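You operate a simulated robot arm through the tools that you are given. There is no shell and no other tool. Be economical: measure what you need, move in short steps, check, and stop when the job is done.

The job below is to be done with a simulated two-armed robot. You get a single attempt, and the scene is never put back.

## Task
Wipe up the spill on the top of the wire bench with the cloth and put it back.
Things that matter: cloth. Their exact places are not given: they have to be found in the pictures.

It is judged by the outcome, as a careful person would: the job done as asked, and still so three seconds after it is handed in. It fails if anything else is knocked over, pushed out of place, dropped, spilled or broken. Flat cloth is picked up by pressing the open fingertips on it (5 to 10 N) and closing them slowly along it; thin cloth reads only 2 to 8 mm in the jaws.

## Robot
Two 6-joint arms with two-finger parallel grippers on one trunk, on a base that drives. Base frame: it is fixed to the floor where the robot stands at the start and does not move with it; the origin is under the middle of the robot, x ahead of it, y to its left, z up; the surface under the hand at the start is at about z = 920. Readings come in mm, degrees, newtons and seconds.
The left shoulder is at the start at [60, 187, 1147], the right one opposite. With the tool pointing down near the work surface each hand reaches from about 280 to 640 mm from the robot's upright axis, wherever it stands, measured 20 degrees to its own side. Payload 1.57 kg a hand.
Tool frame (each hand has its own): the origin (TCP) lies between the finger pads and is the grasp point; the fingertips stand 30 mm ahead of it; z points along the fingers, y is the line along which they close. Largest opening 110 mm; finger width 24, thickness 12; the body of the gripper, 48 by 112 mm, starts 78 mm behind the TCP.
Orientation is told as [roll, pitch, yaw] about the base's x, y, z axes, in that order, counted from this pose: with the fingers straight down and closing along the base's y, the tool's x points along the base's -x, its y along +y and its z along -z.

## Interface
- The arms move only by the tool servo_tool. It takes "left_steps", "right_steps" or both (then of equal length, played together; a hand with none holds still); each is text: rows parted by semicolons, each of 7 numbers parted by spaces: the shift along the tool's x, y, z in mm, then the turn, a rotation vector about the tool's x, y, z in degrees, then the closure, from 0 (fully open) to 1 (shut). In form: dx dy dz rx ry rz claw; .... A call has 1 to 8 rows; each row is the pose to reach, as a shift and turn from the pose commanded when the call began, along the tool's axes at that moment. Each row takes 0.2 s and may step no farther than 50 mm and 8.6 degrees from the row before; otherwise, or with a gripper value out of range, the whole call is refused. Where a pose cannot be reached the arm comes as near as it can. A force on the tool above 40 N (or 10 N above the force at the start of the call, whichever is more), or a blocked arm, ends the call early, and 0.2 s more pass. The fingers move at their own pace (about 153 mm/s each) and stop on an object; they squeeze with about 22 N. The grip force told is the motor's: it shows also when the fingers shut on nothing. Time passes only in rows, and 0.2 s behind the last, so rows that repeat a pose let the fingers close. The reply holds the time, the measured pose of the TCP, the force on the tool along the base axes, the opening and the grip force, in the units named above and with some noise, with the torque about the TCP (base axes, N m) and any sound that the robot's microphone picked up, and new pictures: "pictures" is both (left out), scene, wrist or none (wrist: the cameras of the hands that moved).
- Cameras (640 x 400 px; columns grow to the right, rows downward): "scene" is now at [18.3, -0.9, 1691.2]; the picture's right is [-0.00, -1.00, 0.00], its down [-0.74, 0.00, -0.67] and it looks along [0.67, -0.00, -0.74] (base axes); focal length 266 px, centre (320, 200). "left" rides on the left gripper at [70, -16, -141] in its tool frame; the picture's right is [0.23, 0.97, 0.00], its down [-0.86, 0.20, -0.48] and it looks along [-0.47, 0.11, 0.88] (tool axes); focal length 222 px, centre (320, 200). "right" rides on the right gripper at [70, 16, -141] in its tool frame; the picture's right is [-0.23, 0.97, 0.00], its down [-0.86, -0.20, -0.48] and it looks along [-0.47, -0.11, 0.88] (tool axes); focal length 222 px, centre (320, 200).
- raise_lower(by): slides the trunk up (or, below 0, down) by that many mm; the arms and the scene camera ride with it, the base frame stays. It gives what a move gives, with no picture.
- drive_base(legs): drives the robot by 1 to 6 legs, each [ahead, left, turn to the left] in mm, mm and degrees, along the robot's own axes; the way and the turn of a leg run together, so that a leg with both is an arc; at most 1500 mm and 180 degrees a leg. The arms and the cameras ride along, it lands a little off, and it stops where it bumps. It gives what a move gives, and a new picture of the scene camera.
- pan_tilt(pan, tilt): turns the head with the scene camera to pan (to the left, within 86 degrees either way) and tilt (down, from -29 to 69), counted from straight ahead of the robot. It gives what a move gives, and a new picture of the scene camera.
- point_at(camera, pixels): for up to 12 pixels [column, row] of the newest picture of that camera ("zoom" is the newest enlarged one), the place [x, y, z] in the base frame of the surface seen there, good to about 3 mm. It takes no simulated time.
- close_up(camera, box): a new picture of the part [left, top, right, bottom] of that camera's present view, enlarged. It takes no simulated time.
- close_job(): hands the job in; it is judged then, once.

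Work in short steps. Measure before you move; look again where a grasp or a placing could have gone wrong, and mend it. You have 80 turns and 260 pictures in all, those below and enlarged ones among them. Open the grippers and draw the arms clear of the work before you hand the job in, unless the task says otherwise; then end with one line.

The tools are called after "Call:" as name(argument=value, ...) on one line, values as JSON. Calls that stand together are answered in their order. servo_tool: Moves the arms, as the interface text tells. Its arguments: {"type":"object","properties":{"left_steps":{"type":"string"},"right_steps":{"type":"string"},"pictures":{"type":"string","enum":["both","scene","wrist","none"]}},"required":[]} The other tools are called the same way: raise_lower (by) slides the trunk up or down; drive_base (legs) drives the base; pan_tilt (pan, tilt) turns the head that bears the scene camera; point_at (camera, pixels) gives the place of the surface under pixels of a picture; close_up (camera, box) takes an enlarged picture of a part of a camera's view; close_job () hands the job in.

At the start:

```text
clock: 0.0
left_ee_pos: [439.1, 171.4, 1210.7]
left_tcp_rot: [0.0, 0.0, 0.1]
left_wrist_force: [-0.3, 0.0, -0.7]
left_moment: [-0.04, 0.02, 0.01]
left_gripper_width: 110.1
left_gripper_force: 0.0
right_ee_pos: [433.4, -177.7, 1196.2]
right_tcp_rot: [0.1, -0.1, -0.1]
right_wrist_force: [0.4, 0.3, 0.3]
right_moment: [-0.02, 0.03, 0.01]
right_gripper_width: 110.1
right_gripper_force: 0.0
trunk travel left (down, up): [-775.0, 215.0]
robot x, y, heading: [-1.8, -2.5, 0.2]
head pan, tilt: [-0.3, 48.0]
```

scene: 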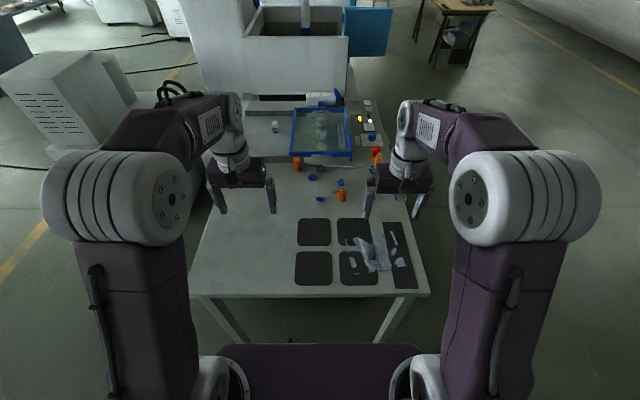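
right: 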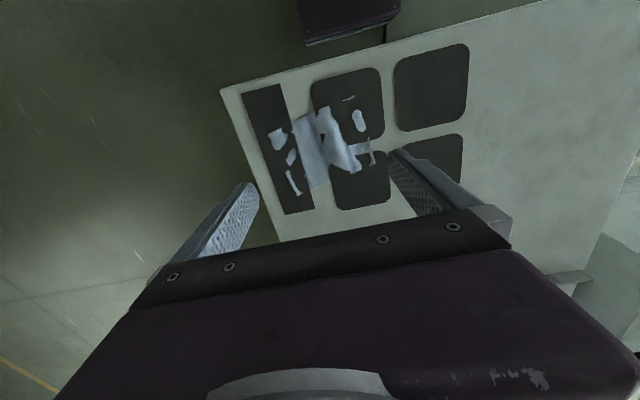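
left: 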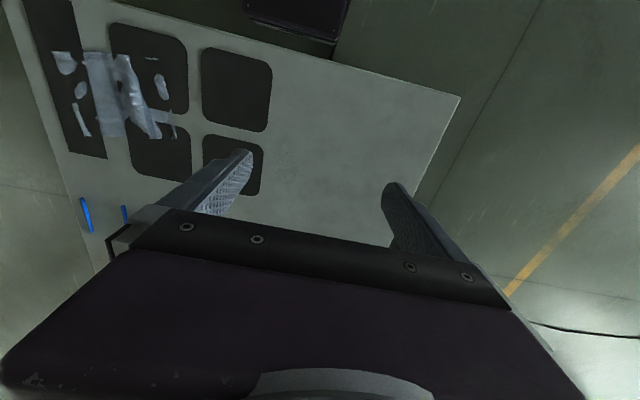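

I see a table ahead with dark pads and a pale cloth-like patch near (370,255). I enlarge several parts to tell the cloth from the spill.

Call:
close_up(camera="scene", box=[270, 200, 430, 300])

Call:
close_up(camera="scene", box=[240, 80, 400, 210])

Call:
close_up(camera="right", box=[200, 60, 440, 220])

Call:
close_up(camera="scene", box=[400, 0, 520, 80])

```text
4.00 times, centred on (350, 250) of scene
```

zoom: 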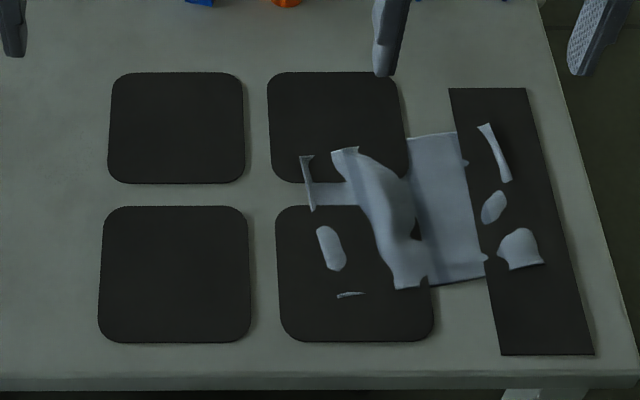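

```text
3.08 times, centred on (320, 145) of scene
```

zoom: 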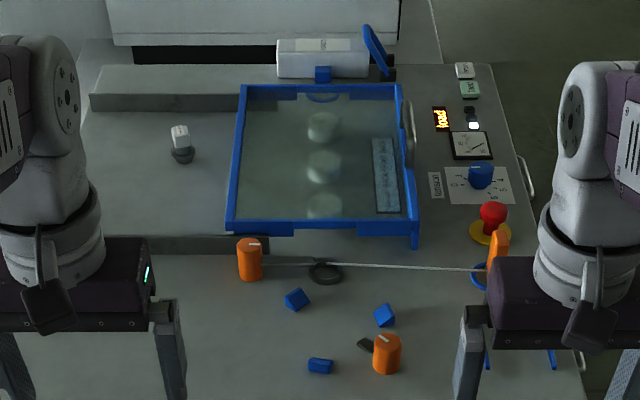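

```text
2.50 times, centred on (320, 140) of right
```

zoom: 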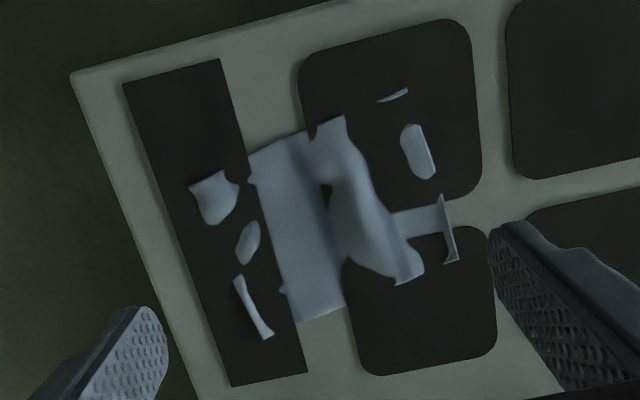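

```text
5.00 times, centred on (460, 40) of scene
```

zoom: 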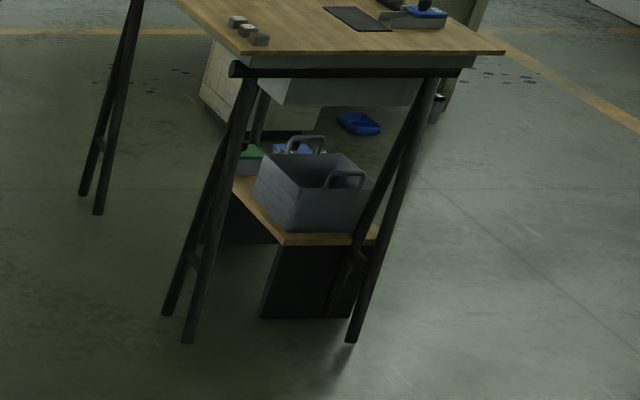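

The cloth lies across the mats on the near table; no spill is evident here. I look around for a spill and other benches.

Call:
pan_tilt(pan=-50, tilt=20)

Call:
pan_tilt(pan=50, tilt=20)

Call:
pan_tilt(pan=0, tilt=10)

Call:
pan_tilt(pan=0, tilt=60)

```text
clock: 1.2
left_ee_pos: [438.6, 171.8, 1210.1]
left_tcp_rot: [0.0, 0.0, 0.0]
left_wrist_force: [-0.6, -0.6, 0.8]
left_moment: [0.0, -0.01, -0.01]
left_gripper_width: 110.1
left_gripper_force: 0.0
right_ee_pos: [434.3, -178.0, 1197.4]
right_tcp_rot: [0.0, 0.0, -0.1]
right_wrist_force: [0.3, 0.2, 0.2]
right_moment: [-0.02, 0.02, 0.03]
right_gripper_width: 110.2
right_gripper_force: 0.0
trunk travel left (down, up): [-775.0, 215.0]
robot x, y, heading: [-1.3, -0.7, -0.0]
head pan, tilt: [-50.0, 20.0]
```

scene: 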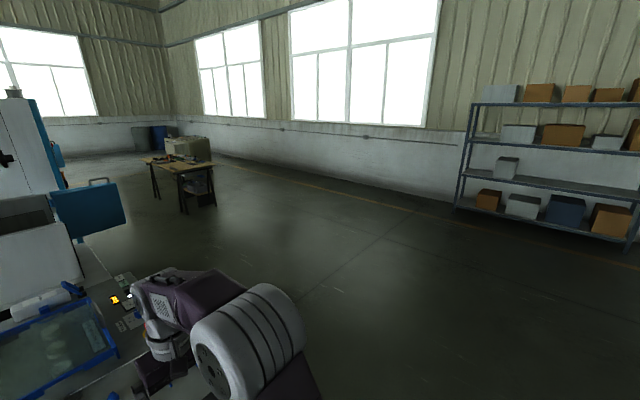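

```text
clock: 2.9
left_ee_pos: [439.2, 171.0, 1209.9]
left_tcp_rot: [-0.1, 0.0, 0.0]
left_wrist_force: [0.9, -0.3, 0.8]
left_moment: [0.01, -0.01, -0.01]
left_gripper_width: 109.9
left_gripper_force: 0.0
right_ee_pos: [433.5, -176.1, 1196.6]
right_tcp_rot: [0.0, 0.1, 0.0]
right_wrist_force: [-0.2, 0.2, -0.2]
right_moment: [0.03, 0.01, -0.02]
right_gripper_width: 110.0
right_gripper_force: 0.1
trunk travel left (down, up): [-775.0, 215.0]
robot x, y, heading: [-0.5, -0.0, 0.1]
head pan, tilt: [50.0, 20.0]
```

scene: 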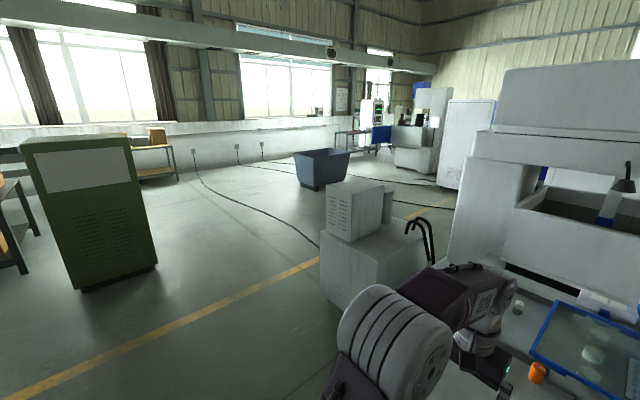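

```text
clock: 4.1
left_ee_pos: [439.7, 172.5, 1211.0]
left_tcp_rot: [0.0, 0.0, 0.0]
left_wrist_force: [1.0, 0.1, -0.1]
left_moment: [0.04, 0.02, -0.04]
left_gripper_width: 110.0
left_gripper_force: 0.2
right_ee_pos: [433.6, -178.3, 1196.7]
right_tcp_rot: [0.0, 0.0, 0.0]
right_wrist_force: [0.5, 0.1, 0.0]
right_moment: [0.01, -0.01, 0.03]
right_gripper_width: 109.9
right_gripper_force: 0.0
trunk travel left (down, up): [-775.0, 215.0]
robot x, y, heading: [-0.6, 1.7, 0.0]
head pan, tilt: [0.0, 10.0]
```

scene: 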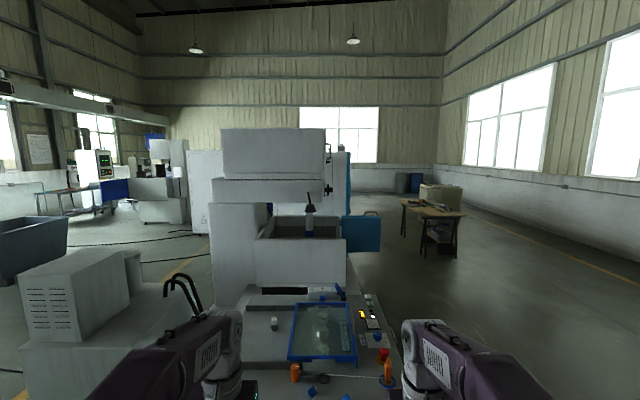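

```text
clock: 5.3
left_ee_pos: [439.2, 171.5, 1209.1]
left_tcp_rot: [0.0, -0.1, 0.1]
left_wrist_force: [-0.4, 1.2, -0.9]
left_moment: [0.01, 0.02, 0.0]
left_gripper_width: 110.2
left_gripper_force: 0.0
right_ee_pos: [435.2, -177.4, 1196.9]
right_tcp_rot: [0.1, 0.0, 0.1]
right_wrist_force: [-0.5, 0.2, -0.5]
right_moment: [-0.02, 0.0, 0.0]
right_gripper_width: 110.1
right_gripper_force: 0.1
trunk travel left (down, up): [-775.0, 215.0]
robot x, y, heading: [1.6, -0.9, -0.1]
head pan, tilt: [0.0, 60.0]
```

scene: 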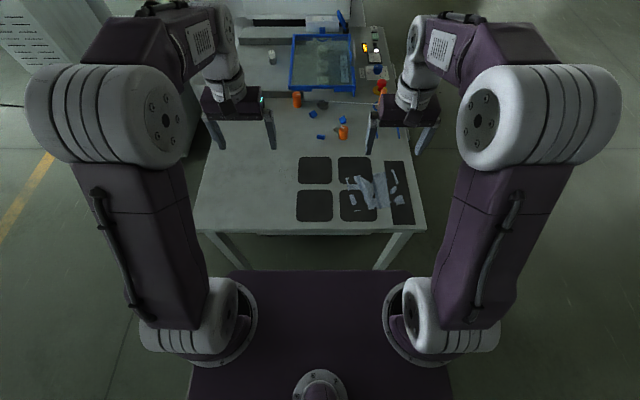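

The near table has the wire stretched on it, so it is the wire bench. The left wrist view shows a faint mottled area near (290,130), which I zoom on along with the table's left part.

Call:
close_up(camera="left", box=[200, 60, 420, 200])

Call:
close_up(camera="scene", box=[190, 120, 330, 240])

Call:
close_up(camera="scene", box=[280, 130, 440, 240])

Call:
close_up(camera="scene", box=[260, 20, 400, 150])

```text
2.86 times, centred on (310, 130) of left
```

zoom: 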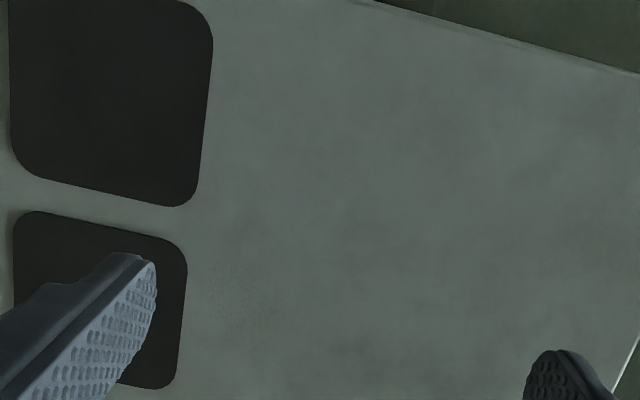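

```text
3.33 times, centred on (260, 180) of scene
```

zoom: 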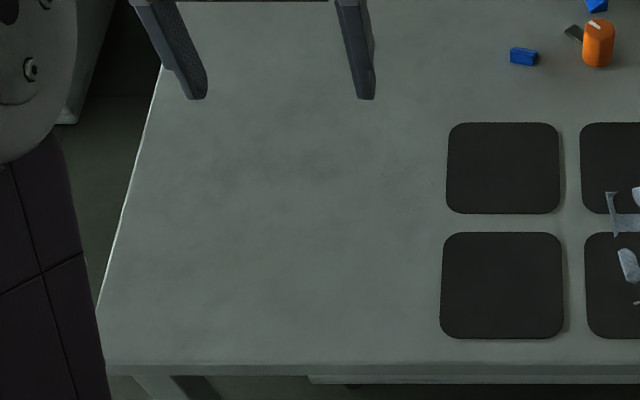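

```text
3.64 times, centred on (360, 185) of scene
```

zoom: 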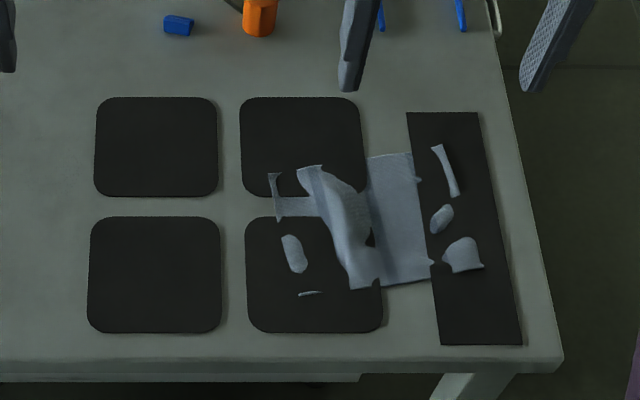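

```text
3.08 times, centred on (330, 85) of scene
```

zoom: 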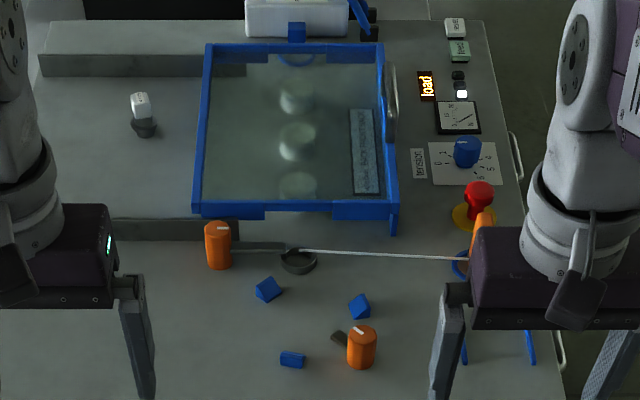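

No clear spill yet; there is only a faint speckle near left-cam (285,158), left of the upper-left pad. I zoom harder there.

Call:
close_up(camera="left", box=[255, 110, 335, 190])

Call:
close_up(camera="scene", box=[240, 130, 310, 200])

Call:
point_at(camera="scene", pixels=[[280, 176], [200, 225], [424, 227], [315, 170], [315, 206], [370, 190], [385, 190], [345, 130], [297, 100], [356, 178], [355, 200], [402, 200]])

```text
5.00 times, centred on (295, 150) of left
```

zoom: 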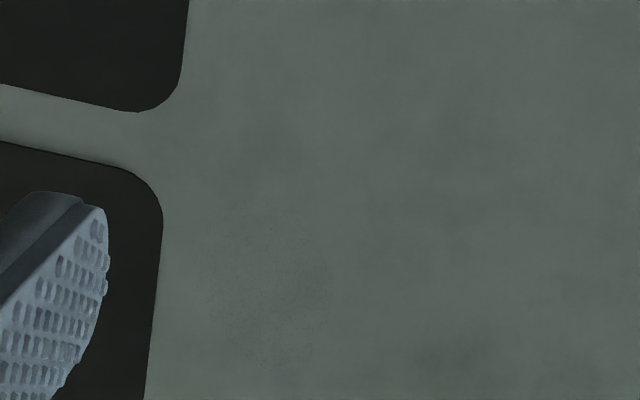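

```text
5.71 times, centred on (275, 165) of scene
```

zoom: 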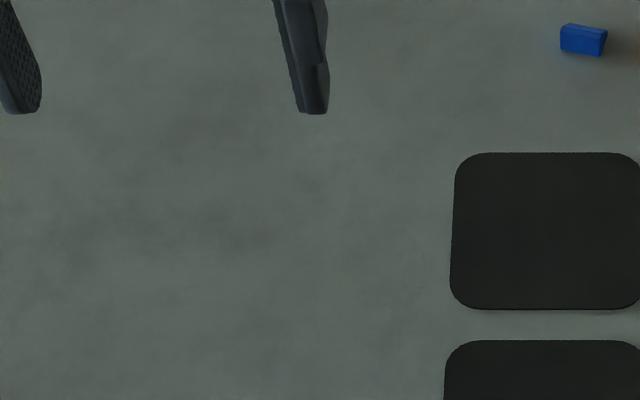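

```text
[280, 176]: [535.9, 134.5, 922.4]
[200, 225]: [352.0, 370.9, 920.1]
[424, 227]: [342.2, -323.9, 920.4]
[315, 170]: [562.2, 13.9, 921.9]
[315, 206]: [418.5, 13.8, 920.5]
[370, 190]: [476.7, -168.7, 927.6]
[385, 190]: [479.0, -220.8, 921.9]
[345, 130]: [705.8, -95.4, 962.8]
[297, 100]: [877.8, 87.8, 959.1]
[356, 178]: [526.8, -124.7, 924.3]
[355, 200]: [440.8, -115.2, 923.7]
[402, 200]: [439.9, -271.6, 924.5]
```

A faint round speckled patch shows at zoom (270,290), i.e. left-cam about (285,168). I measure it and lift/shift the left hand for a closer view.

Call:
point_at(camera="left", pixels=[[285, 168], [270, 165], [300, 168], [287, 152], [285, 184]])

Call:
servo_tool(left_steps="0 0 40 0 0 0 0; 0 0 90 0 0 0 0; 0 0 130 0 0 0 0; 0 0 130 0 0 0 0", pictures="both")

```text
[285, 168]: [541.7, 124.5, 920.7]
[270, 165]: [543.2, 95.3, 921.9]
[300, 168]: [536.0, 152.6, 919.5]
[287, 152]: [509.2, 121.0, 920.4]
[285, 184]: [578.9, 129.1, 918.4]
```

```text
clock: 6.3
left_ee_pos: [440.0, 169.0, 1080.2]
left_tcp_rot: [0.0, 0.0, -0.1]
left_wrist_force: [-0.1, -0.5, 0.1]
left_moment: [-0.02, 0.01, -0.01]
left_gripper_width: 110.1
left_gripper_force: 0.1
right_ee_pos: [433.1, -176.6, 1196.5]
right_tcp_rot: [0.1, 0.0, -0.1]
right_wrist_force: [0.1, 0.3, 0.4]
right_moment: [0.01, -0.03, 0.0]
right_gripper_width: 110.0
right_gripper_force: 0.1
trunk travel left (down, up): [-775.0, 215.0]
robot x, y, heading: [1.0, -4.2, 0.3]
head pan, tilt: [0.0, 60.0]
```

scene: 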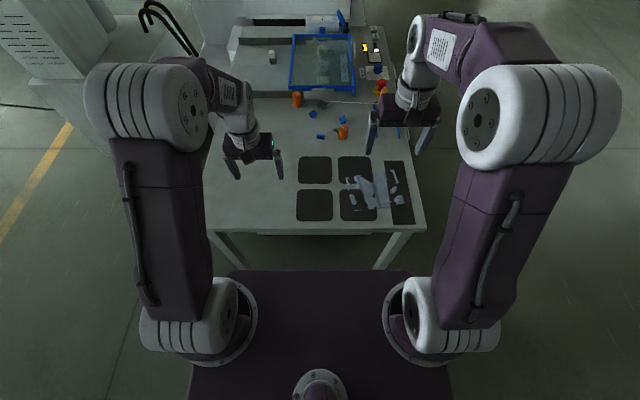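
left: 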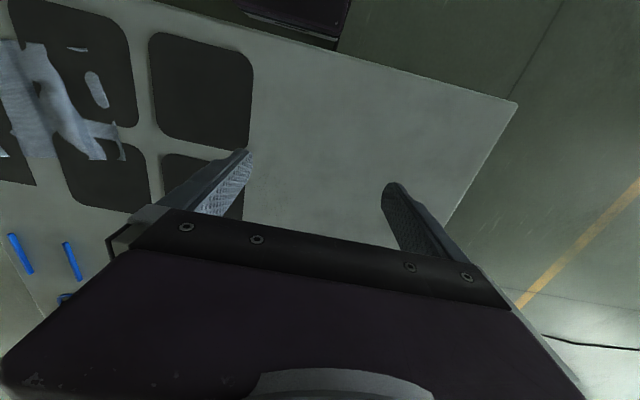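

The gripper body now hides the spot. I move the left hand ahead and to the left so its camera looks down on (540,125), then zoom.

Call:
servo_tool(left_steps="-45 0 0 0 0 0 0; -90 0 0 0 0 0 0; -120 -30 -20 0 0 0 0; -120 -30 -20 0 0 0 0", pictures="wrist")

Call:
close_up(camera="left", box=[220, 20, 420, 200])

Call:
close_up(camera="scene", box=[250, 140, 350, 200])

```text
clock: 7.3
left_ee_pos: [560.7, 141.5, 1101.8]
left_tcp_rot: [-0.1, 0.0, -0.1]
left_wrist_force: [-0.1, -0.3, -0.2]
left_moment: [-0.01, -0.03, -0.02]
left_gripper_width: 110.4
left_gripper_force: 0.1
right_ee_pos: [433.0, -176.8, 1196.7]
right_tcp_rot: [0.1, 0.0, 0.0]
right_wrist_force: [-0.4, -0.5, 0.4]
right_moment: [-0.01, -0.01, 0.02]
right_gripper_width: 110.1
right_gripper_force: 0.1
trunk travel left (down, up): [-775.0, 215.0]
robot x, y, heading: [1.5, -0.4, 0.1]
head pan, tilt: [0.0, 60.0]
```

left: 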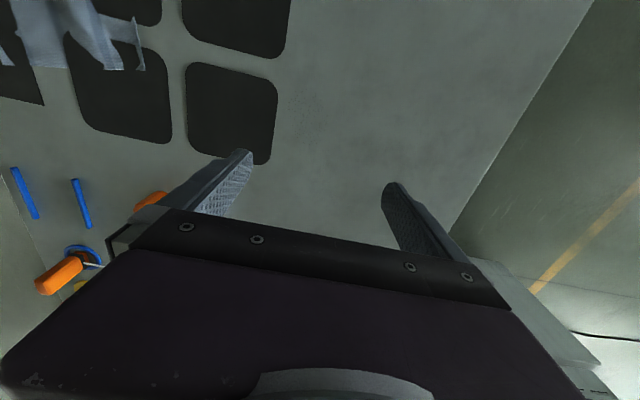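

```text
2.22 times, centred on (320, 110) of left
```

zoom: 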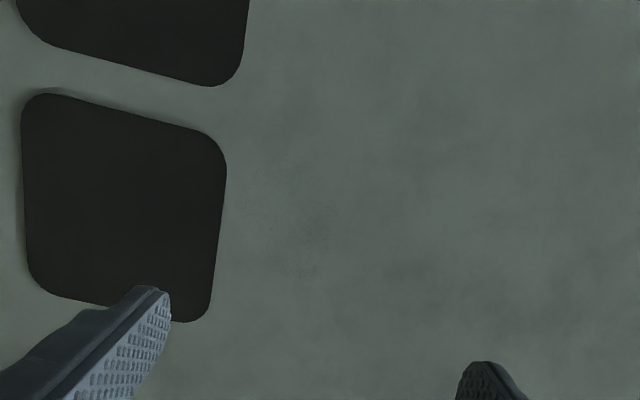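

```text
6.40 times, centred on (300, 170) of scene
```

zoom: 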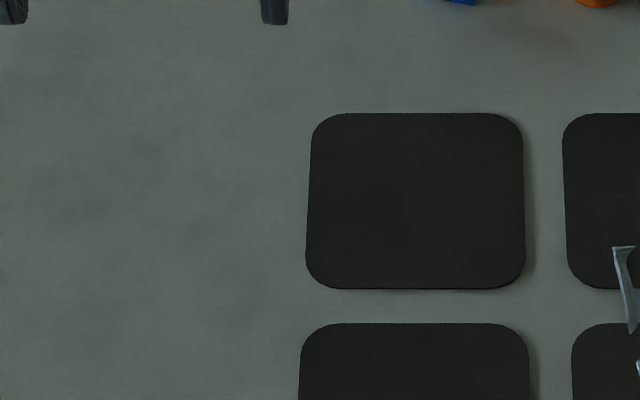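

The speckle at left-cam ~(306,113) is still there. I zoom on it tighter, and measure it again.

Call:
close_up(camera="left", box=[274, 84, 354, 134])

Call:
close_up(camera="left", box=[380, 40, 520, 130])

Call:
close_up(camera="right", box=[420, 20, 580, 120])

```text
8.00 times, centred on (314, 109) of left
```

zoom: 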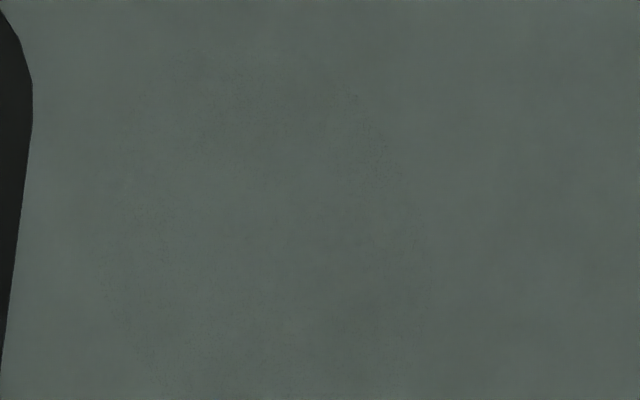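

```text
4.44 times, centred on (450, 85) of left
```

zoom: 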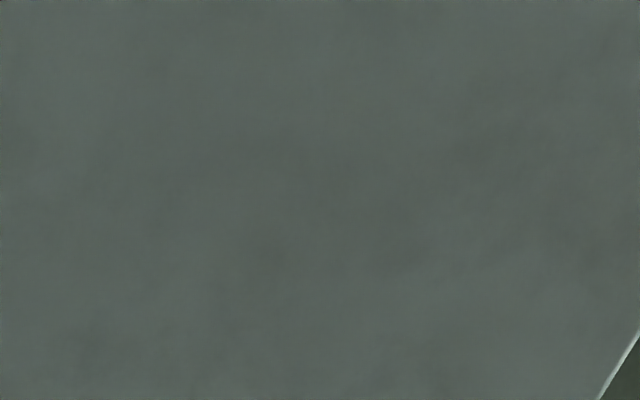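

```text
4.00 times, centred on (500, 70) of right
```

zoom: 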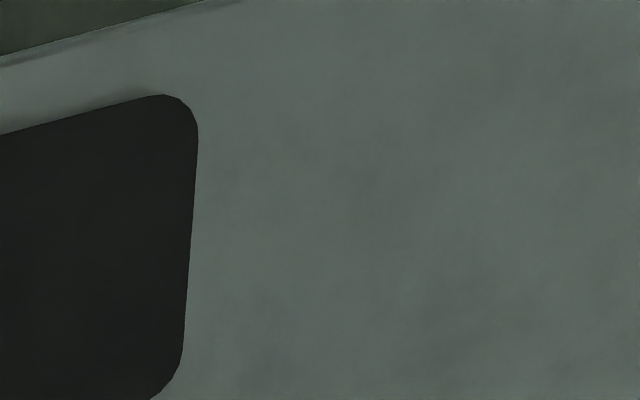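

The fine speckle forms a disc (a faint film on the table). I enlarge a bit lower to find its full extent.

Call:
close_up(camera="left", box=[264, 96, 344, 146])

Call:
point_at(camera="left", pixels=[[286, 115], [329, 115], [307, 91], [307, 115], [307, 135], [290, 100], [325, 130]])

```text
8.00 times, centred on (304, 121) of left
```

zoom: 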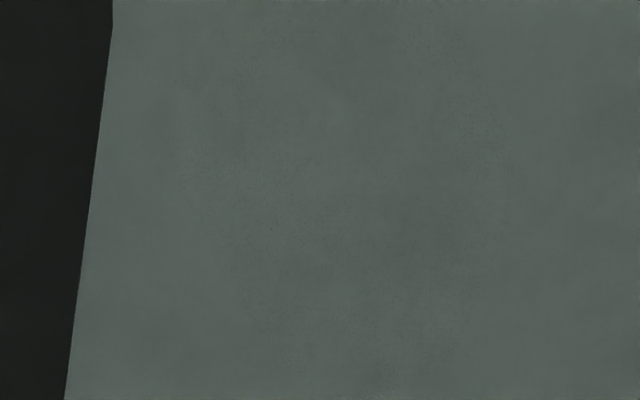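

```text
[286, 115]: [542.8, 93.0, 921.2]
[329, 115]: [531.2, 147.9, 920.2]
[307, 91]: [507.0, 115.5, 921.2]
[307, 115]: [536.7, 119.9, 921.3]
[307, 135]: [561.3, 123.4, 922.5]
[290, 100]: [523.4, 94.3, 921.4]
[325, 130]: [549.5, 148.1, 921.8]
```

The film is centred about (540,120), radius ~35 mm. Now I measure the cloth in detail.

Call:
close_up(camera="scene", box=[335, 150, 415, 230])

Call:
close_up(camera="right", box=[240, 70, 400, 220])

```text
5.00 times, centred on (375, 190) of scene
```

zoom: 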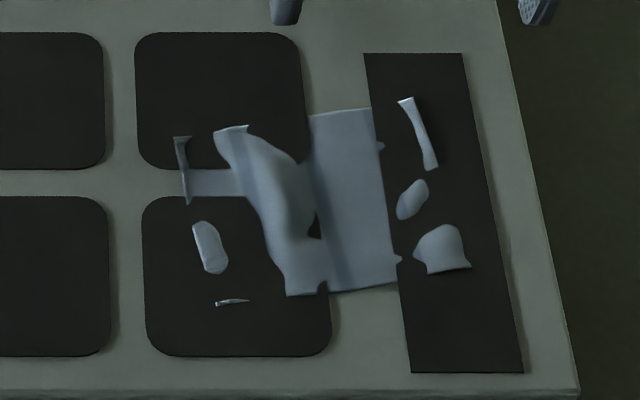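

```text
2.67 times, centred on (320, 145) of right
```

zoom: 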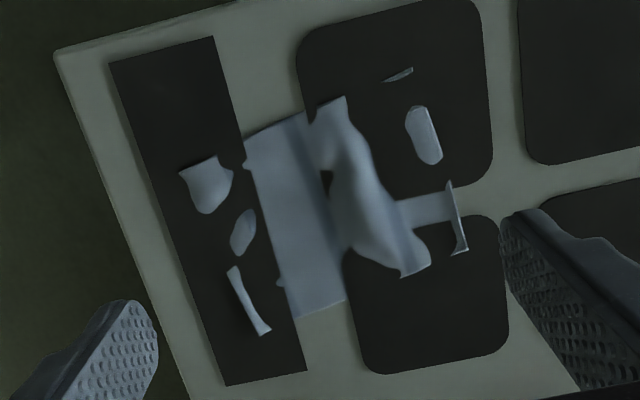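

Call:
point_at(camera="right", pixels=[[328, 130], [333, 140], [338, 150], [343, 165], [310, 155], [325, 112], [268, 150], [368, 150], [300, 128], [312, 185], [290, 150], [357, 118]])

Call:
point_at(camera="zoom", pixels=[[210, 170], [245, 320], [455, 190], [410, 275], [430, 210], [360, 160], [360, 200], [375, 240], [300, 200], [300, 260], [270, 330], [340, 105]])

```text
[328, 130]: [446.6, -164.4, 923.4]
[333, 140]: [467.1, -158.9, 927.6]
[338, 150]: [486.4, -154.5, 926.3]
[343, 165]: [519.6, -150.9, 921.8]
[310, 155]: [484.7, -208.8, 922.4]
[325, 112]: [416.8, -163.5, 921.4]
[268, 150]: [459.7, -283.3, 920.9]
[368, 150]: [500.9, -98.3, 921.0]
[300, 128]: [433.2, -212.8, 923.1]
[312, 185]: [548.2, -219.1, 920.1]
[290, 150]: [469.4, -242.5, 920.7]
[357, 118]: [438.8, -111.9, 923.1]
```

```text
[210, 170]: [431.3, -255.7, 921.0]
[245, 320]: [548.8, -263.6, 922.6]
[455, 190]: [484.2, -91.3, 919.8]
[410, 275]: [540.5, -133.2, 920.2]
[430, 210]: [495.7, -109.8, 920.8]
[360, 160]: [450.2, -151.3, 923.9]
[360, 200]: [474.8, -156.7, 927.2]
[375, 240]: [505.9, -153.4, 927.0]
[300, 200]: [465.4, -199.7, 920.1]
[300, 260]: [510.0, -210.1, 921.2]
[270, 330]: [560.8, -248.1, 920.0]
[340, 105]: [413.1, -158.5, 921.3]
```

The cloth spans about x 415–550, y −290…−90 with an 8 mm ridge at y≈−156, x≈475. I retract the left hand, then drive 130 mm left so the right hand reaches both cloth and spill.

Call:
servo_tool(left_steps="0 0 -50 0 0 0 0; 45 10 -90 0 0 0 0; 90 20 -110 0 0 0 0; 130 30 -110 0 0 0 0; 130 30 -110 0 0 0 0", pictures="none")

Call:
drive_base(legs=[[0, 130, 0]])

```text
refused: row 2 steps farther than a row can; nothing moved
```

```text
clock: 8.6
left_ee_pos: [560.0, 271.4, 1101.3]
left_tcp_rot: [0.0, 0.0, 0.0]
left_wrist_force: [-1.0, 0.0, -0.2]
left_moment: [0.02, 0.0, 0.02]
left_gripper_width: 110.2
left_gripper_force: 0.2
right_ee_pos: [434.2, -46.9, 1196.1]
right_tcp_rot: [0.0, 0.0, 0.1]
right_wrist_force: [0.1, -0.2, -0.3]
right_moment: [-0.01, 0.02, 0.0]
right_gripper_width: 110.2
right_gripper_force: 0.0
trunk travel left (down, up): [-775.0, 215.0]
robot x, y, heading: [1.5, 130.9, 0.2]
head pan, tilt: [0.0, 60.0]
```

scene: 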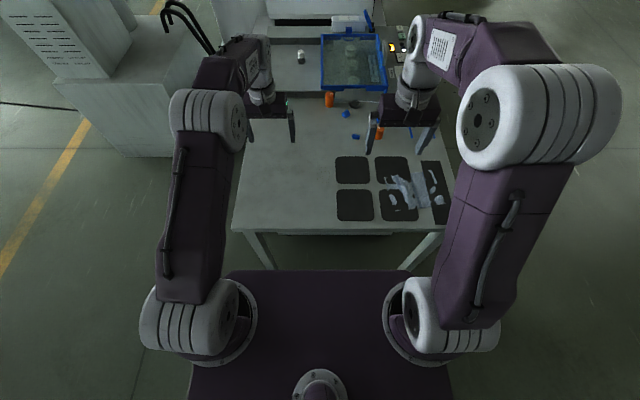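

Base moved cleanly. Now I retract the left hand and bring the right hand above the ridge at (478,−157), fingers half open.

Call:
servo_tool(left_steps="0 0 -45 0 0 0 0; 30 10 -75 0 0 0 0; 70 20 -85 0 0 0 0; 110 30 -90 0 0 0 0; 140 30 -100 0 0 0 0; 140 30 -100 0 0 0 0; 140 30 -100 0 0 0 0", right_steps="-10 -40 0 0 0 0 0.5; -20 -80 20 0 0 0 0.5; -30 -110 50 0 0 0 0.5; -40 -110 95 0 0 0 0.5; -44 -110 140 0 0 0 0.5; -44 -110 186 0 0 0 0.5; -44 -110 186 0 0 0 0.5", pictures="both")

```text
clock: 10.2
left_ee_pos: [418.3, 303.4, 1202.1]
left_tcp_rot: [0.0, 0.0, 0.1]
left_wrist_force: [0.2, -0.4, -0.1]
left_moment: [0.06, -0.01, -0.04]
left_gripper_width: 110.0
left_gripper_force: 0.1
right_ee_pos: [476.9, -154.6, 1013.1]
right_tcp_rot: [0.0, 0.0, 0.1]
right_wrist_force: [-0.3, 0.0, 0.4]
right_moment: [-0.04, 0.01, 0.0]
right_gripper_width: 55.2
right_gripper_force: 0.0
trunk travel left (down, up): [-775.0, 215.0]
robot x, y, heading: [3.0, 127.0, 0.2]
head pan, tilt: [0.0, 60.0]
```

scene: 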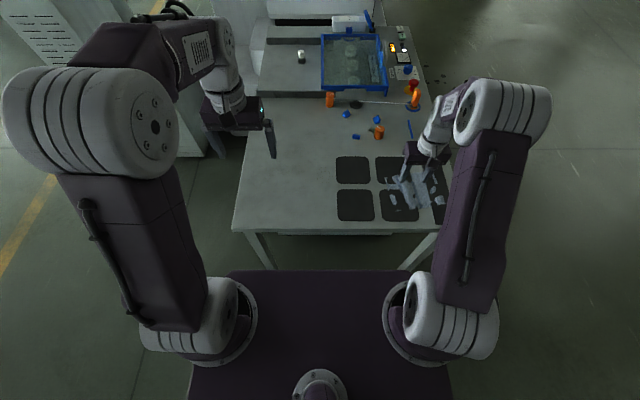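
right: 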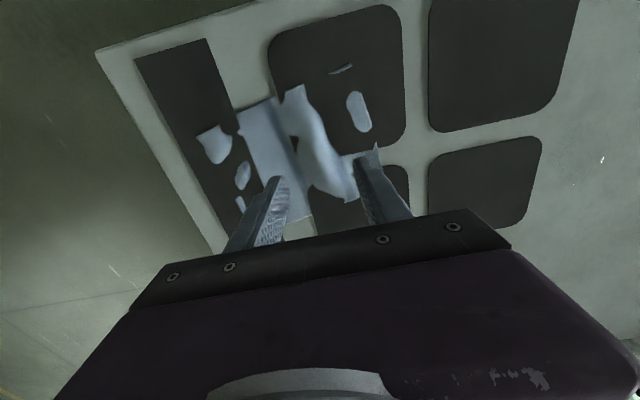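
left: 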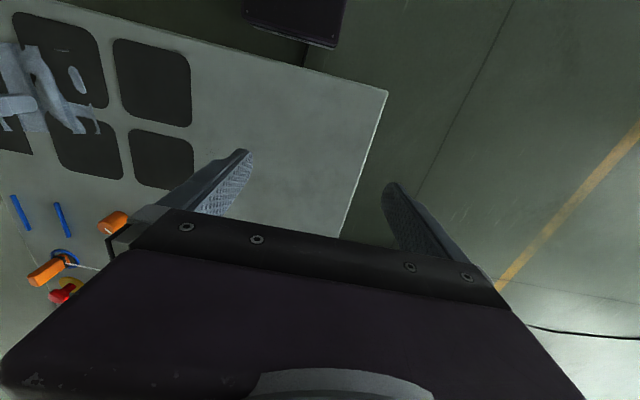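

The hand is above the ridge. I lower it about 60 mm to just above contact and watch the force.

Call:
servo_tool(right_steps="0 0 30 0 0 0 0.5; 0 0 50 0 0 0 0.5; 0 0 58 0 0 0 0.5; 0 0 62 0 0 0 0.5", pictures="wrist")

```text
clock: 11.2
left_ee_pos: [417.6, 304.4, 1203.1]
left_tcp_rot: [-0.1, -0.1, 0.1]
left_wrist_force: [0.2, 0.4, 0.0]
left_moment: [-0.01, -0.02, -0.01]
left_gripper_width: 110.0
left_gripper_force: 0.1
right_ee_pos: [477.8, -154.5, 950.2]
right_tcp_rot: [0.0, -0.3, 0.1]
right_wrist_force: [0.9, -1.4, 12.4]
right_moment: [0.28, 0.03, 0.0]
right_gripper_width: 54.7
right_gripper_force: 0.0
trunk travel left (down, up): [-775.0, 215.0]
robot x, y, heading: [2.1, 131.2, 0.2]
head pan, tilt: [0.0, 60.0]
```

right: 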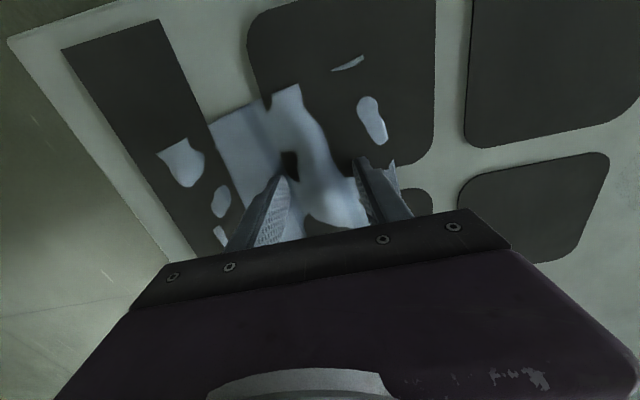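

Contact at 12 N; I ease up about 1 mm to the 5–10 N range and close slowly.

Call:
servo_tool(right_steps="0 0 -0.7 0 0 0 0.5; 0 0 -0.7 0 0 0 0.58; 0 0 -0.7 0 0 0 0.66; 0 0 -0.7 0 0 0 0.74; 0 0 -0.7 0 0 0 0.82; 0 0 -0.7 0 0 0 0.9; 0 0 -0.7 0 0 0 1; 0 0 -0.7 0 0 0 1", pictures="wrist")

```text
clock: 13.0
left_ee_pos: [416.6, 304.3, 1202.0]
left_tcp_rot: [-0.1, 0.0, 0.1]
left_wrist_force: [-0.2, -0.8, 0.5]
left_moment: [-0.03, 0.0, 0.03]
left_gripper_width: 110.0
left_gripper_force: 0.0
right_ee_pos: [475.8, -154.7, 950.4]
right_tcp_rot: [-0.1, -0.1, 0.1]
right_wrist_force: [-0.4, -0.4, 15.3]
right_moment: [-0.01, 0.01, 0.03]
right_gripper_width: 2.0
right_gripper_force: 22.0
trunk travel left (down, up): [-775.0, 215.0]
robot x, y, heading: [-0.8, 133.3, 0.1]
head pan, tilt: [0.0, 60.0]
```

right: 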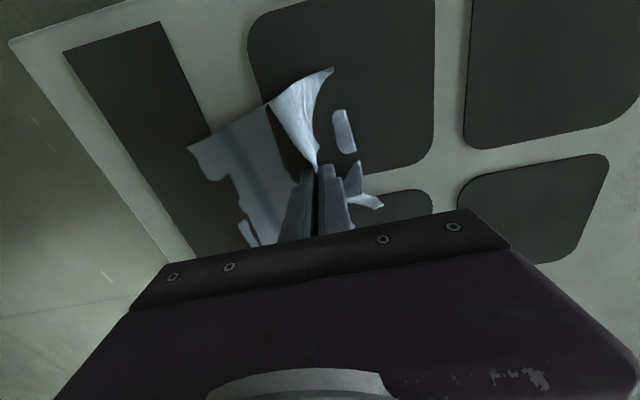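

The cloth bunched between the fingers (2.0 mm, fold visible at (315,150)). I lift 120 mm to check the hold.

Call:
servo_tool(right_steps="0 0 -20 0 0 0 1; 0 0 -50 0 0 0 1; 0 0 -90 0 0 0 1; 0 0 -130 0 0 0 1; 0 0 -130 0 0 0 1", pictures="both")

Call:
close_up(camera="scene", box=[330, 100, 470, 230])

```text
clock: 14.2
left_ee_pos: [419.8, 301.2, 1201.1]
left_tcp_rot: [0.0, 0.0, 0.0]
left_wrist_force: [0.2, -0.3, 0.4]
left_moment: [0.02, -0.05, 0.0]
left_gripper_width: 110.1
left_gripper_force: 0.1
right_ee_pos: [476.4, -156.7, 1079.1]
right_tcp_rot: [0.0, 0.0, 0.0]
right_wrist_force: [0.6, 0.0, 0.2]
right_moment: [0.04, 0.01, 0.01]
right_gripper_width: 1.8
right_gripper_force: 22.0
trunk travel left (down, up): [-775.0, 215.0]
robot x, y, heading: [-2.3, 131.5, 0.1]
head pan, tilt: [0.0, 60.0]
```

scene: 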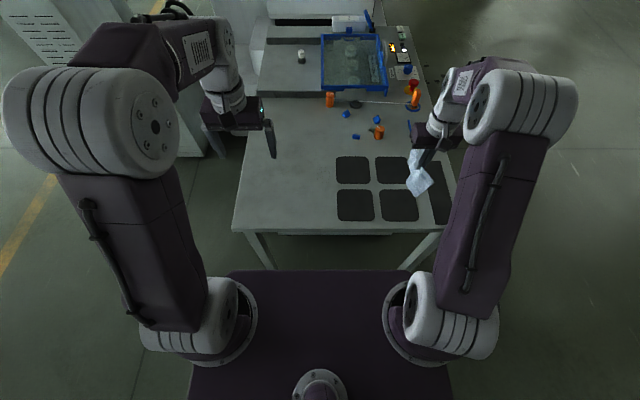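
right: 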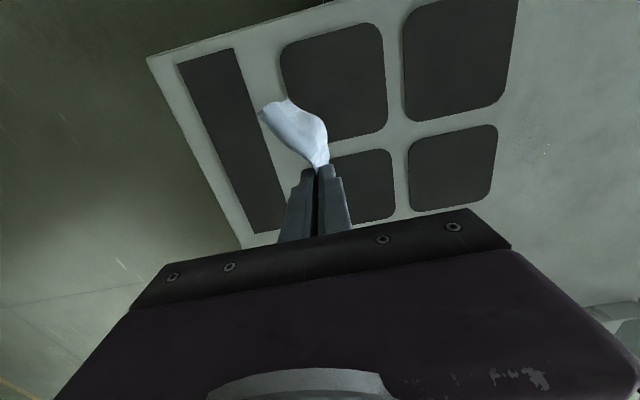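

```text
3.08 times, centred on (400, 165) of scene
```

zoom: 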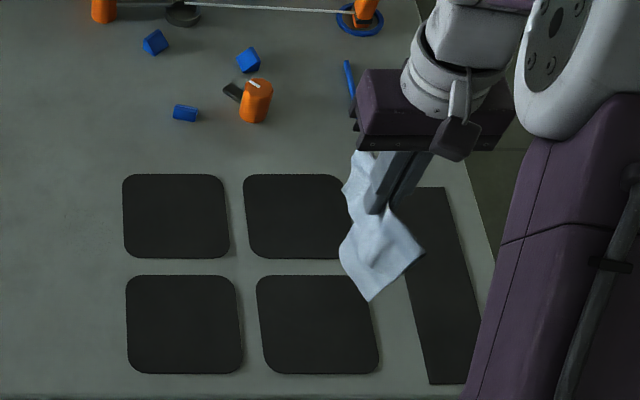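

The cloth is held and there's no spill beneath it. Tiny bright specks appear at right-cam (545,150); I enlarge and locate them, as they may be the spill.

Call:
close_up(camera="right", box=[505, 125, 585, 175])

Call:
point_at(camera="right", pixels=[[545, 152], [530, 152], [560, 152], [545, 140], [545, 165]])

```text
8.00 times, centred on (545, 150) of right
```

zoom: 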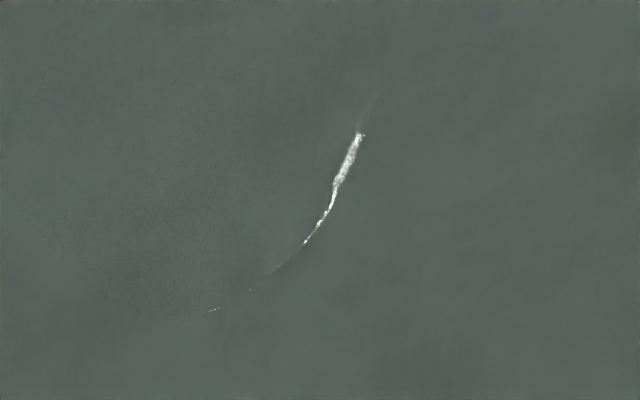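

```text
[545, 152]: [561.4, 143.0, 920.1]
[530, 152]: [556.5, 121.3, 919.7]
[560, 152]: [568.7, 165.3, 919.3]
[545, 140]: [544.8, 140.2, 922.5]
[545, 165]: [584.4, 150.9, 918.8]
```

A glossy rim confirms a liquid puddle at about (543,120), r≈35. I carry the cloth over to (500,75) at height.

Call:
servo_tool(right_steps="-4 46 0 0 0 0 1; -8 92 0 0 0 0 1; -12 138 0 0 0 0 1; -16 184 0 0 0 0 1; -20 224 0 0 0 0 1; -20 224 30 0 0 0 1; -20 224 70 0 0 0 1; -20 224 70 0 0 0 1", pictures="both")

```text
clock: 16.0
left_ee_pos: [418.2, 302.5, 1202.0]
left_tcp_rot: [-0.1, 0.0, 0.0]
left_wrist_force: [-0.3, 0.4, -0.4]
left_moment: [0.0, -0.01, -0.01]
left_gripper_width: 109.8
left_gripper_force: 0.0
right_ee_pos: [498.6, 69.6, 1010.6]
right_tcp_rot: [0.0, 0.1, 0.2]
right_wrist_force: [-0.6, 0.1, 0.2]
right_moment: [0.01, 0.01, -0.04]
right_gripper_width: 1.9
right_gripper_force: 22.0
trunk travel left (down, up): [-775.0, 215.0]
robot x, y, heading: [0.2, 128.5, 0.3]
head pan, tilt: [0.0, 60.0]
```

scene: 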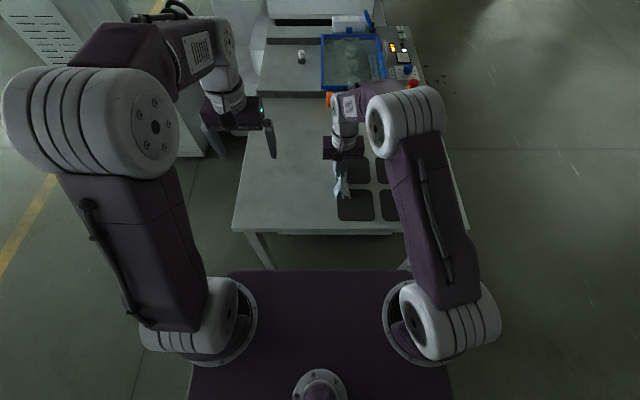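
right: 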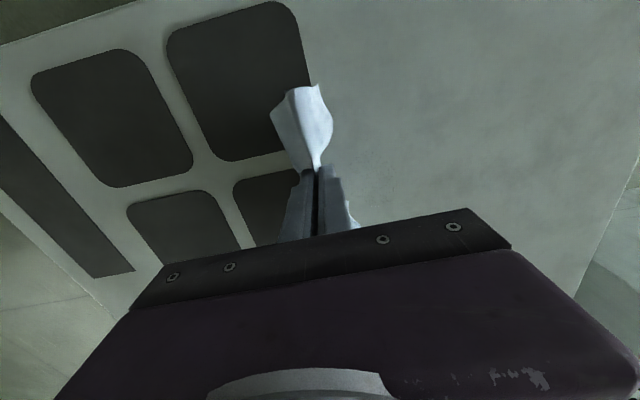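

The cloth hangs off the tips. To keep clear of the mat edge (y≈82) I start at y≈100, lowering gently to contact.

Call:
servo_tool(right_steps="0 30 20 0 0 0 1; 0 30 45 0 0 0 1; 0 30 54 0 0 0 1; 0 30 58 0 0 0 1; 0 30 60 0 0 0 1", pictures="wrist")

```text
clock: 17.2
left_ee_pos: [415.6, 302.5, 1200.7]
left_tcp_rot: [0.0, 0.0, 0.1]
left_wrist_force: [-2.0, -0.1, 0.2]
left_moment: [0.02, 0.03, -0.02]
left_gripper_width: 109.9
left_gripper_force: 0.1
right_ee_pos: [498.6, 98.4, 951.9]
right_tcp_rot: [0.0, -0.4, 0.1]
right_wrist_force: [-0.7, -1.1, 14.2]
right_moment: [0.05, 0.01, -0.01]
right_gripper_width: 1.9
right_gripper_force: 22.7
trunk travel left (down, up): [-775.0, 215.0]
robot x, y, heading: [3.4, 132.5, 0.0]
head pan, tilt: [0.0, 60.0]
```

right: 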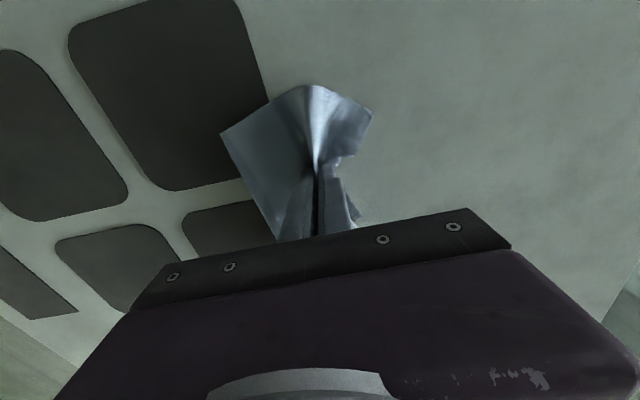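

Contact at 14 N with cloth splayed under the tips. I sweep in rows across the puddle.

Call:
servo_tool(right_steps="0 30 0 0 0 0 1; 0 60 0 0 0 0 1; -13 60 0 0 0 0 1; -13 30 0 0 0 0 1; -13 0 0 0 0 0 1; -26 0 0 0 0 0 1; -26 30 0 0 0 0 1; -26 60 0 0 0 0 1", pictures="none")

Call:
servo_tool(right_steps="-13 0 0 0 0 0 1; -13 -30 0 0 0 0 1; -13 -60 0 0 0 0 1; -26 -60 0 0 0 0 1; -26 -30 0 0 0 0 1; -26 0 0 0 0 0 1; -39 0 0 0 0 0 1; -39 -30 0 0 0 0 1", pictures="wrist")

```text
clock: 19.0
left_ee_pos: [415.9, 300.9, 1203.5]
left_tcp_rot: [0.0, -0.2, 0.1]
left_wrist_force: [-0.4, -0.7, -0.3]
left_moment: [0.01, -0.03, -0.02]
left_gripper_width: 110.2
left_gripper_force: 0.2
right_ee_pos: [521.1, 157.5, 950.6]
right_tcp_rot: [0.0, -0.4, 0.1]
right_wrist_force: [3.4, -11.2, 34.0]
right_moment: [-0.17, -0.03, 0.01]
right_gripper_width: 1.7
right_gripper_force: 22.5
trunk travel left (down, up): [-775.0, 215.0]
robot x, y, heading: [-1.2, 130.7, 0.1]
head pan, tilt: [0.0, 60.0]
```

```text
clock: 20.8
left_ee_pos: [416.0, 303.1, 1201.8]
left_tcp_rot: [0.0, -0.1, 0.3]
left_wrist_force: [0.2, 0.2, 0.6]
left_moment: [-0.01, 0.02, 0.02]
left_gripper_width: 109.8
left_gripper_force: 0.1
right_ee_pos: [562.1, 130.7, 950.6]
right_tcp_rot: [0.2, -0.4, 0.2]
right_wrist_force: [-2.2, 6.3, 17.8]
right_moment: [0.29, 0.03, 0.01]
right_gripper_width: 1.9
right_gripper_force: 22.0
right hand out of reach, approached as far as the arm can: row 7
trunk travel left (down, up): [-775.0, 215.0]
robot x, y, heading: [1.4, 131.0, 0.1]
head pan, tilt: [0.0, 60.0]
```

right: 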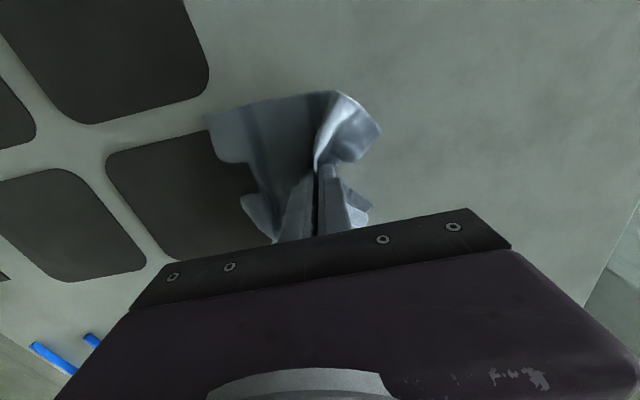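

Rows up to x≈562 done; reach is at the limit near y 157. I continue with the far rows in reach.

Call:
servo_tool(right_steps="0 -30 0 0 0 0 1; -12 -30 0 0 0 0 1; -12 0 0 0 0 0 1; -12 15 0 0 0 0 1; -16 0 0 0 0 0 1; -18 -30 0 0 0 0 1; -18 -10 0 0 0 0 1", pictures="none")

Call:
servo_tool(right_steps="0 0 -30 0 0 0 1; 0 0 -70 0 0 0 1; 0 -45 -100 0 0 0 1; 0 -90 -100 0 0 0 1; 0 -135 -100 0 0 0 1; 0 -180 -100 0 0 0 1; 0 -225 -100 0 0 0 1; 0 -225 -100 0 0 0 1", pictures="both")

```text
clock: 22.4
left_ee_pos: [417.5, 301.6, 1202.5]
left_tcp_rot: [0.0, 0.0, 0.0]
left_wrist_force: [-0.6, -0.3, 0.3]
left_moment: [-0.01, -0.01, -0.08]
left_gripper_width: 109.9
left_gripper_force: 0.1
right_ee_pos: [570.1, 114.4, 952.8]
right_tcp_rot: [0.0, -0.2, 0.0]
right_wrist_force: [1.9, -5.0, 17.7]
right_moment: [-0.12, -0.1, 0.02]
right_gripper_width: 1.8
right_gripper_force: 22.0
right hand out of reach, approached as far as the arm can: row 3, 4, 5, 6, 7
trunk travel left (down, up): [-775.0, 215.0]
robot x, y, heading: [0.4, 131.0, 0.1]
head pan, tilt: [0.0, 60.0]
```

```text
refused: row 3 steps farther than a row can; nothing moved
```

I lift and swing the cloth back toward the right to look at the wiped place.

Call:
servo_tool(right_steps="10 0 -40 0 0 0 1; 20 0 -80 0 0 0 1; 30 -40 -100 0 0 0 1; 40 -85 -110 0 0 0 1; 50 -130 -120 0 0 0 1; 60 -175 -125 0 0 0 1; 70 -220 -130 0 0 0 1; 70 -250 -130 0 0 0 1", pictures="both")

Call:
close_up(camera="left", box=[180, 100, 300, 180])

Call:
close_up(camera="right", box=[480, 60, 640, 200])

Call:
close_up(camera="scene", box=[270, 120, 370, 200])

```text
clock: 24.2
left_ee_pos: [417.1, 300.8, 1202.8]
left_tcp_rot: [0.1, -0.1, 0.1]
left_wrist_force: [0.0, 0.3, -0.4]
left_moment: [0.03, 0.0, 0.0]
left_gripper_width: 109.8
left_gripper_force: 0.1
right_ee_pos: [550.1, -87.3, 1186.2]
right_tcp_rot: [0.4, 3.0, 0.2]
right_wrist_force: [-0.4, 0.5, 0.1]
right_moment: [0.03, 0.0, 0.0]
right_gripper_width: 1.8
right_gripper_force: 22.4
right hand out of reach, approached as far as the arm can: row 1, 2, 3, 4, 5, 6, 7, 8
trunk travel left (down, up): [-775.0, 215.0]
robot x, y, heading: [-1.3, 132.5, 0.2]
head pan, tilt: [0.0, 60.0]
```

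scene: 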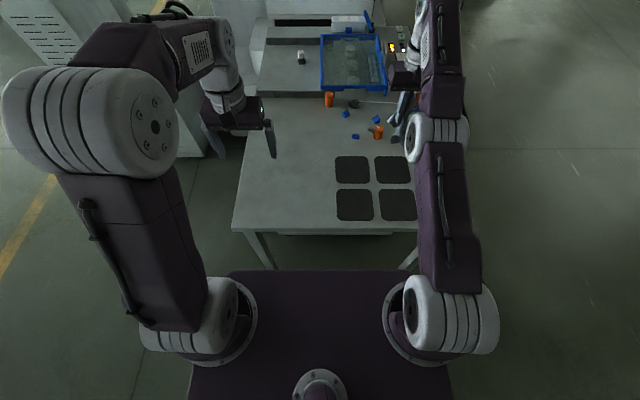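
right: 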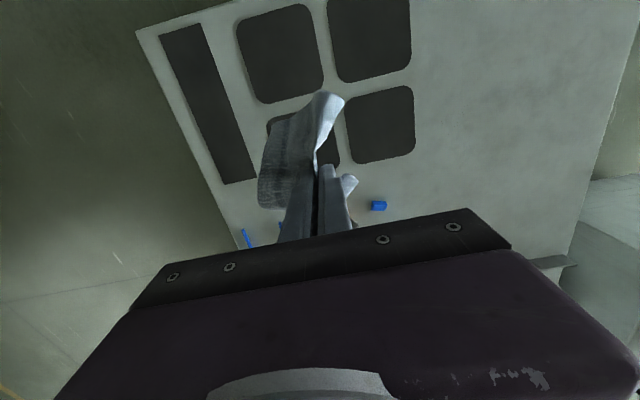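

```text
5.00 times, centred on (240, 140) of left
```

zoom: 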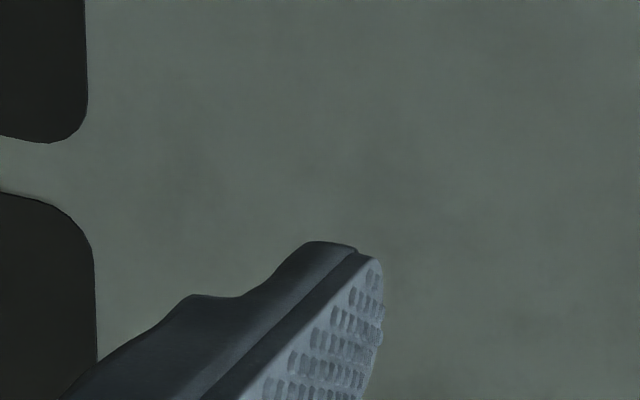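

```text
2.86 times, centred on (560, 130) of right
```

zoom: 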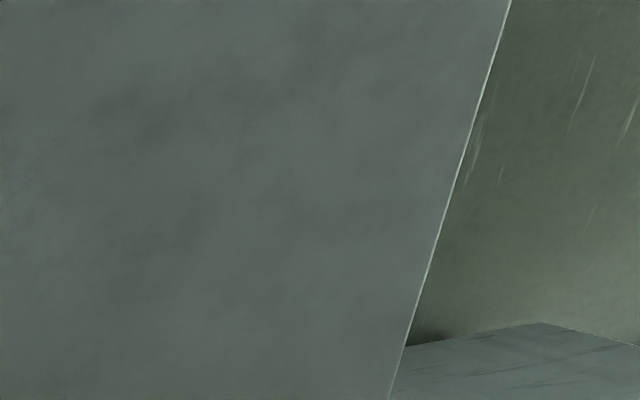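

```text
5.00 times, centred on (320, 160) of scene
```

zoom: 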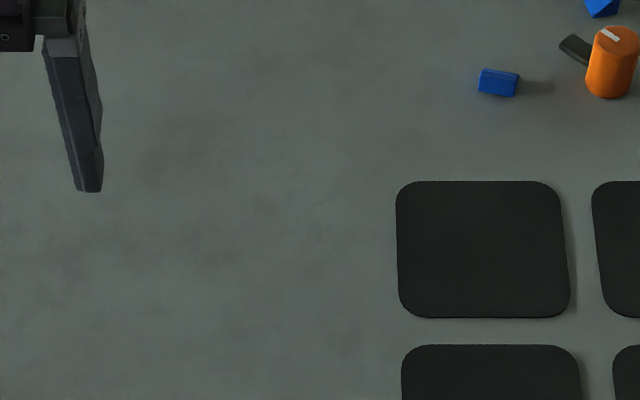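

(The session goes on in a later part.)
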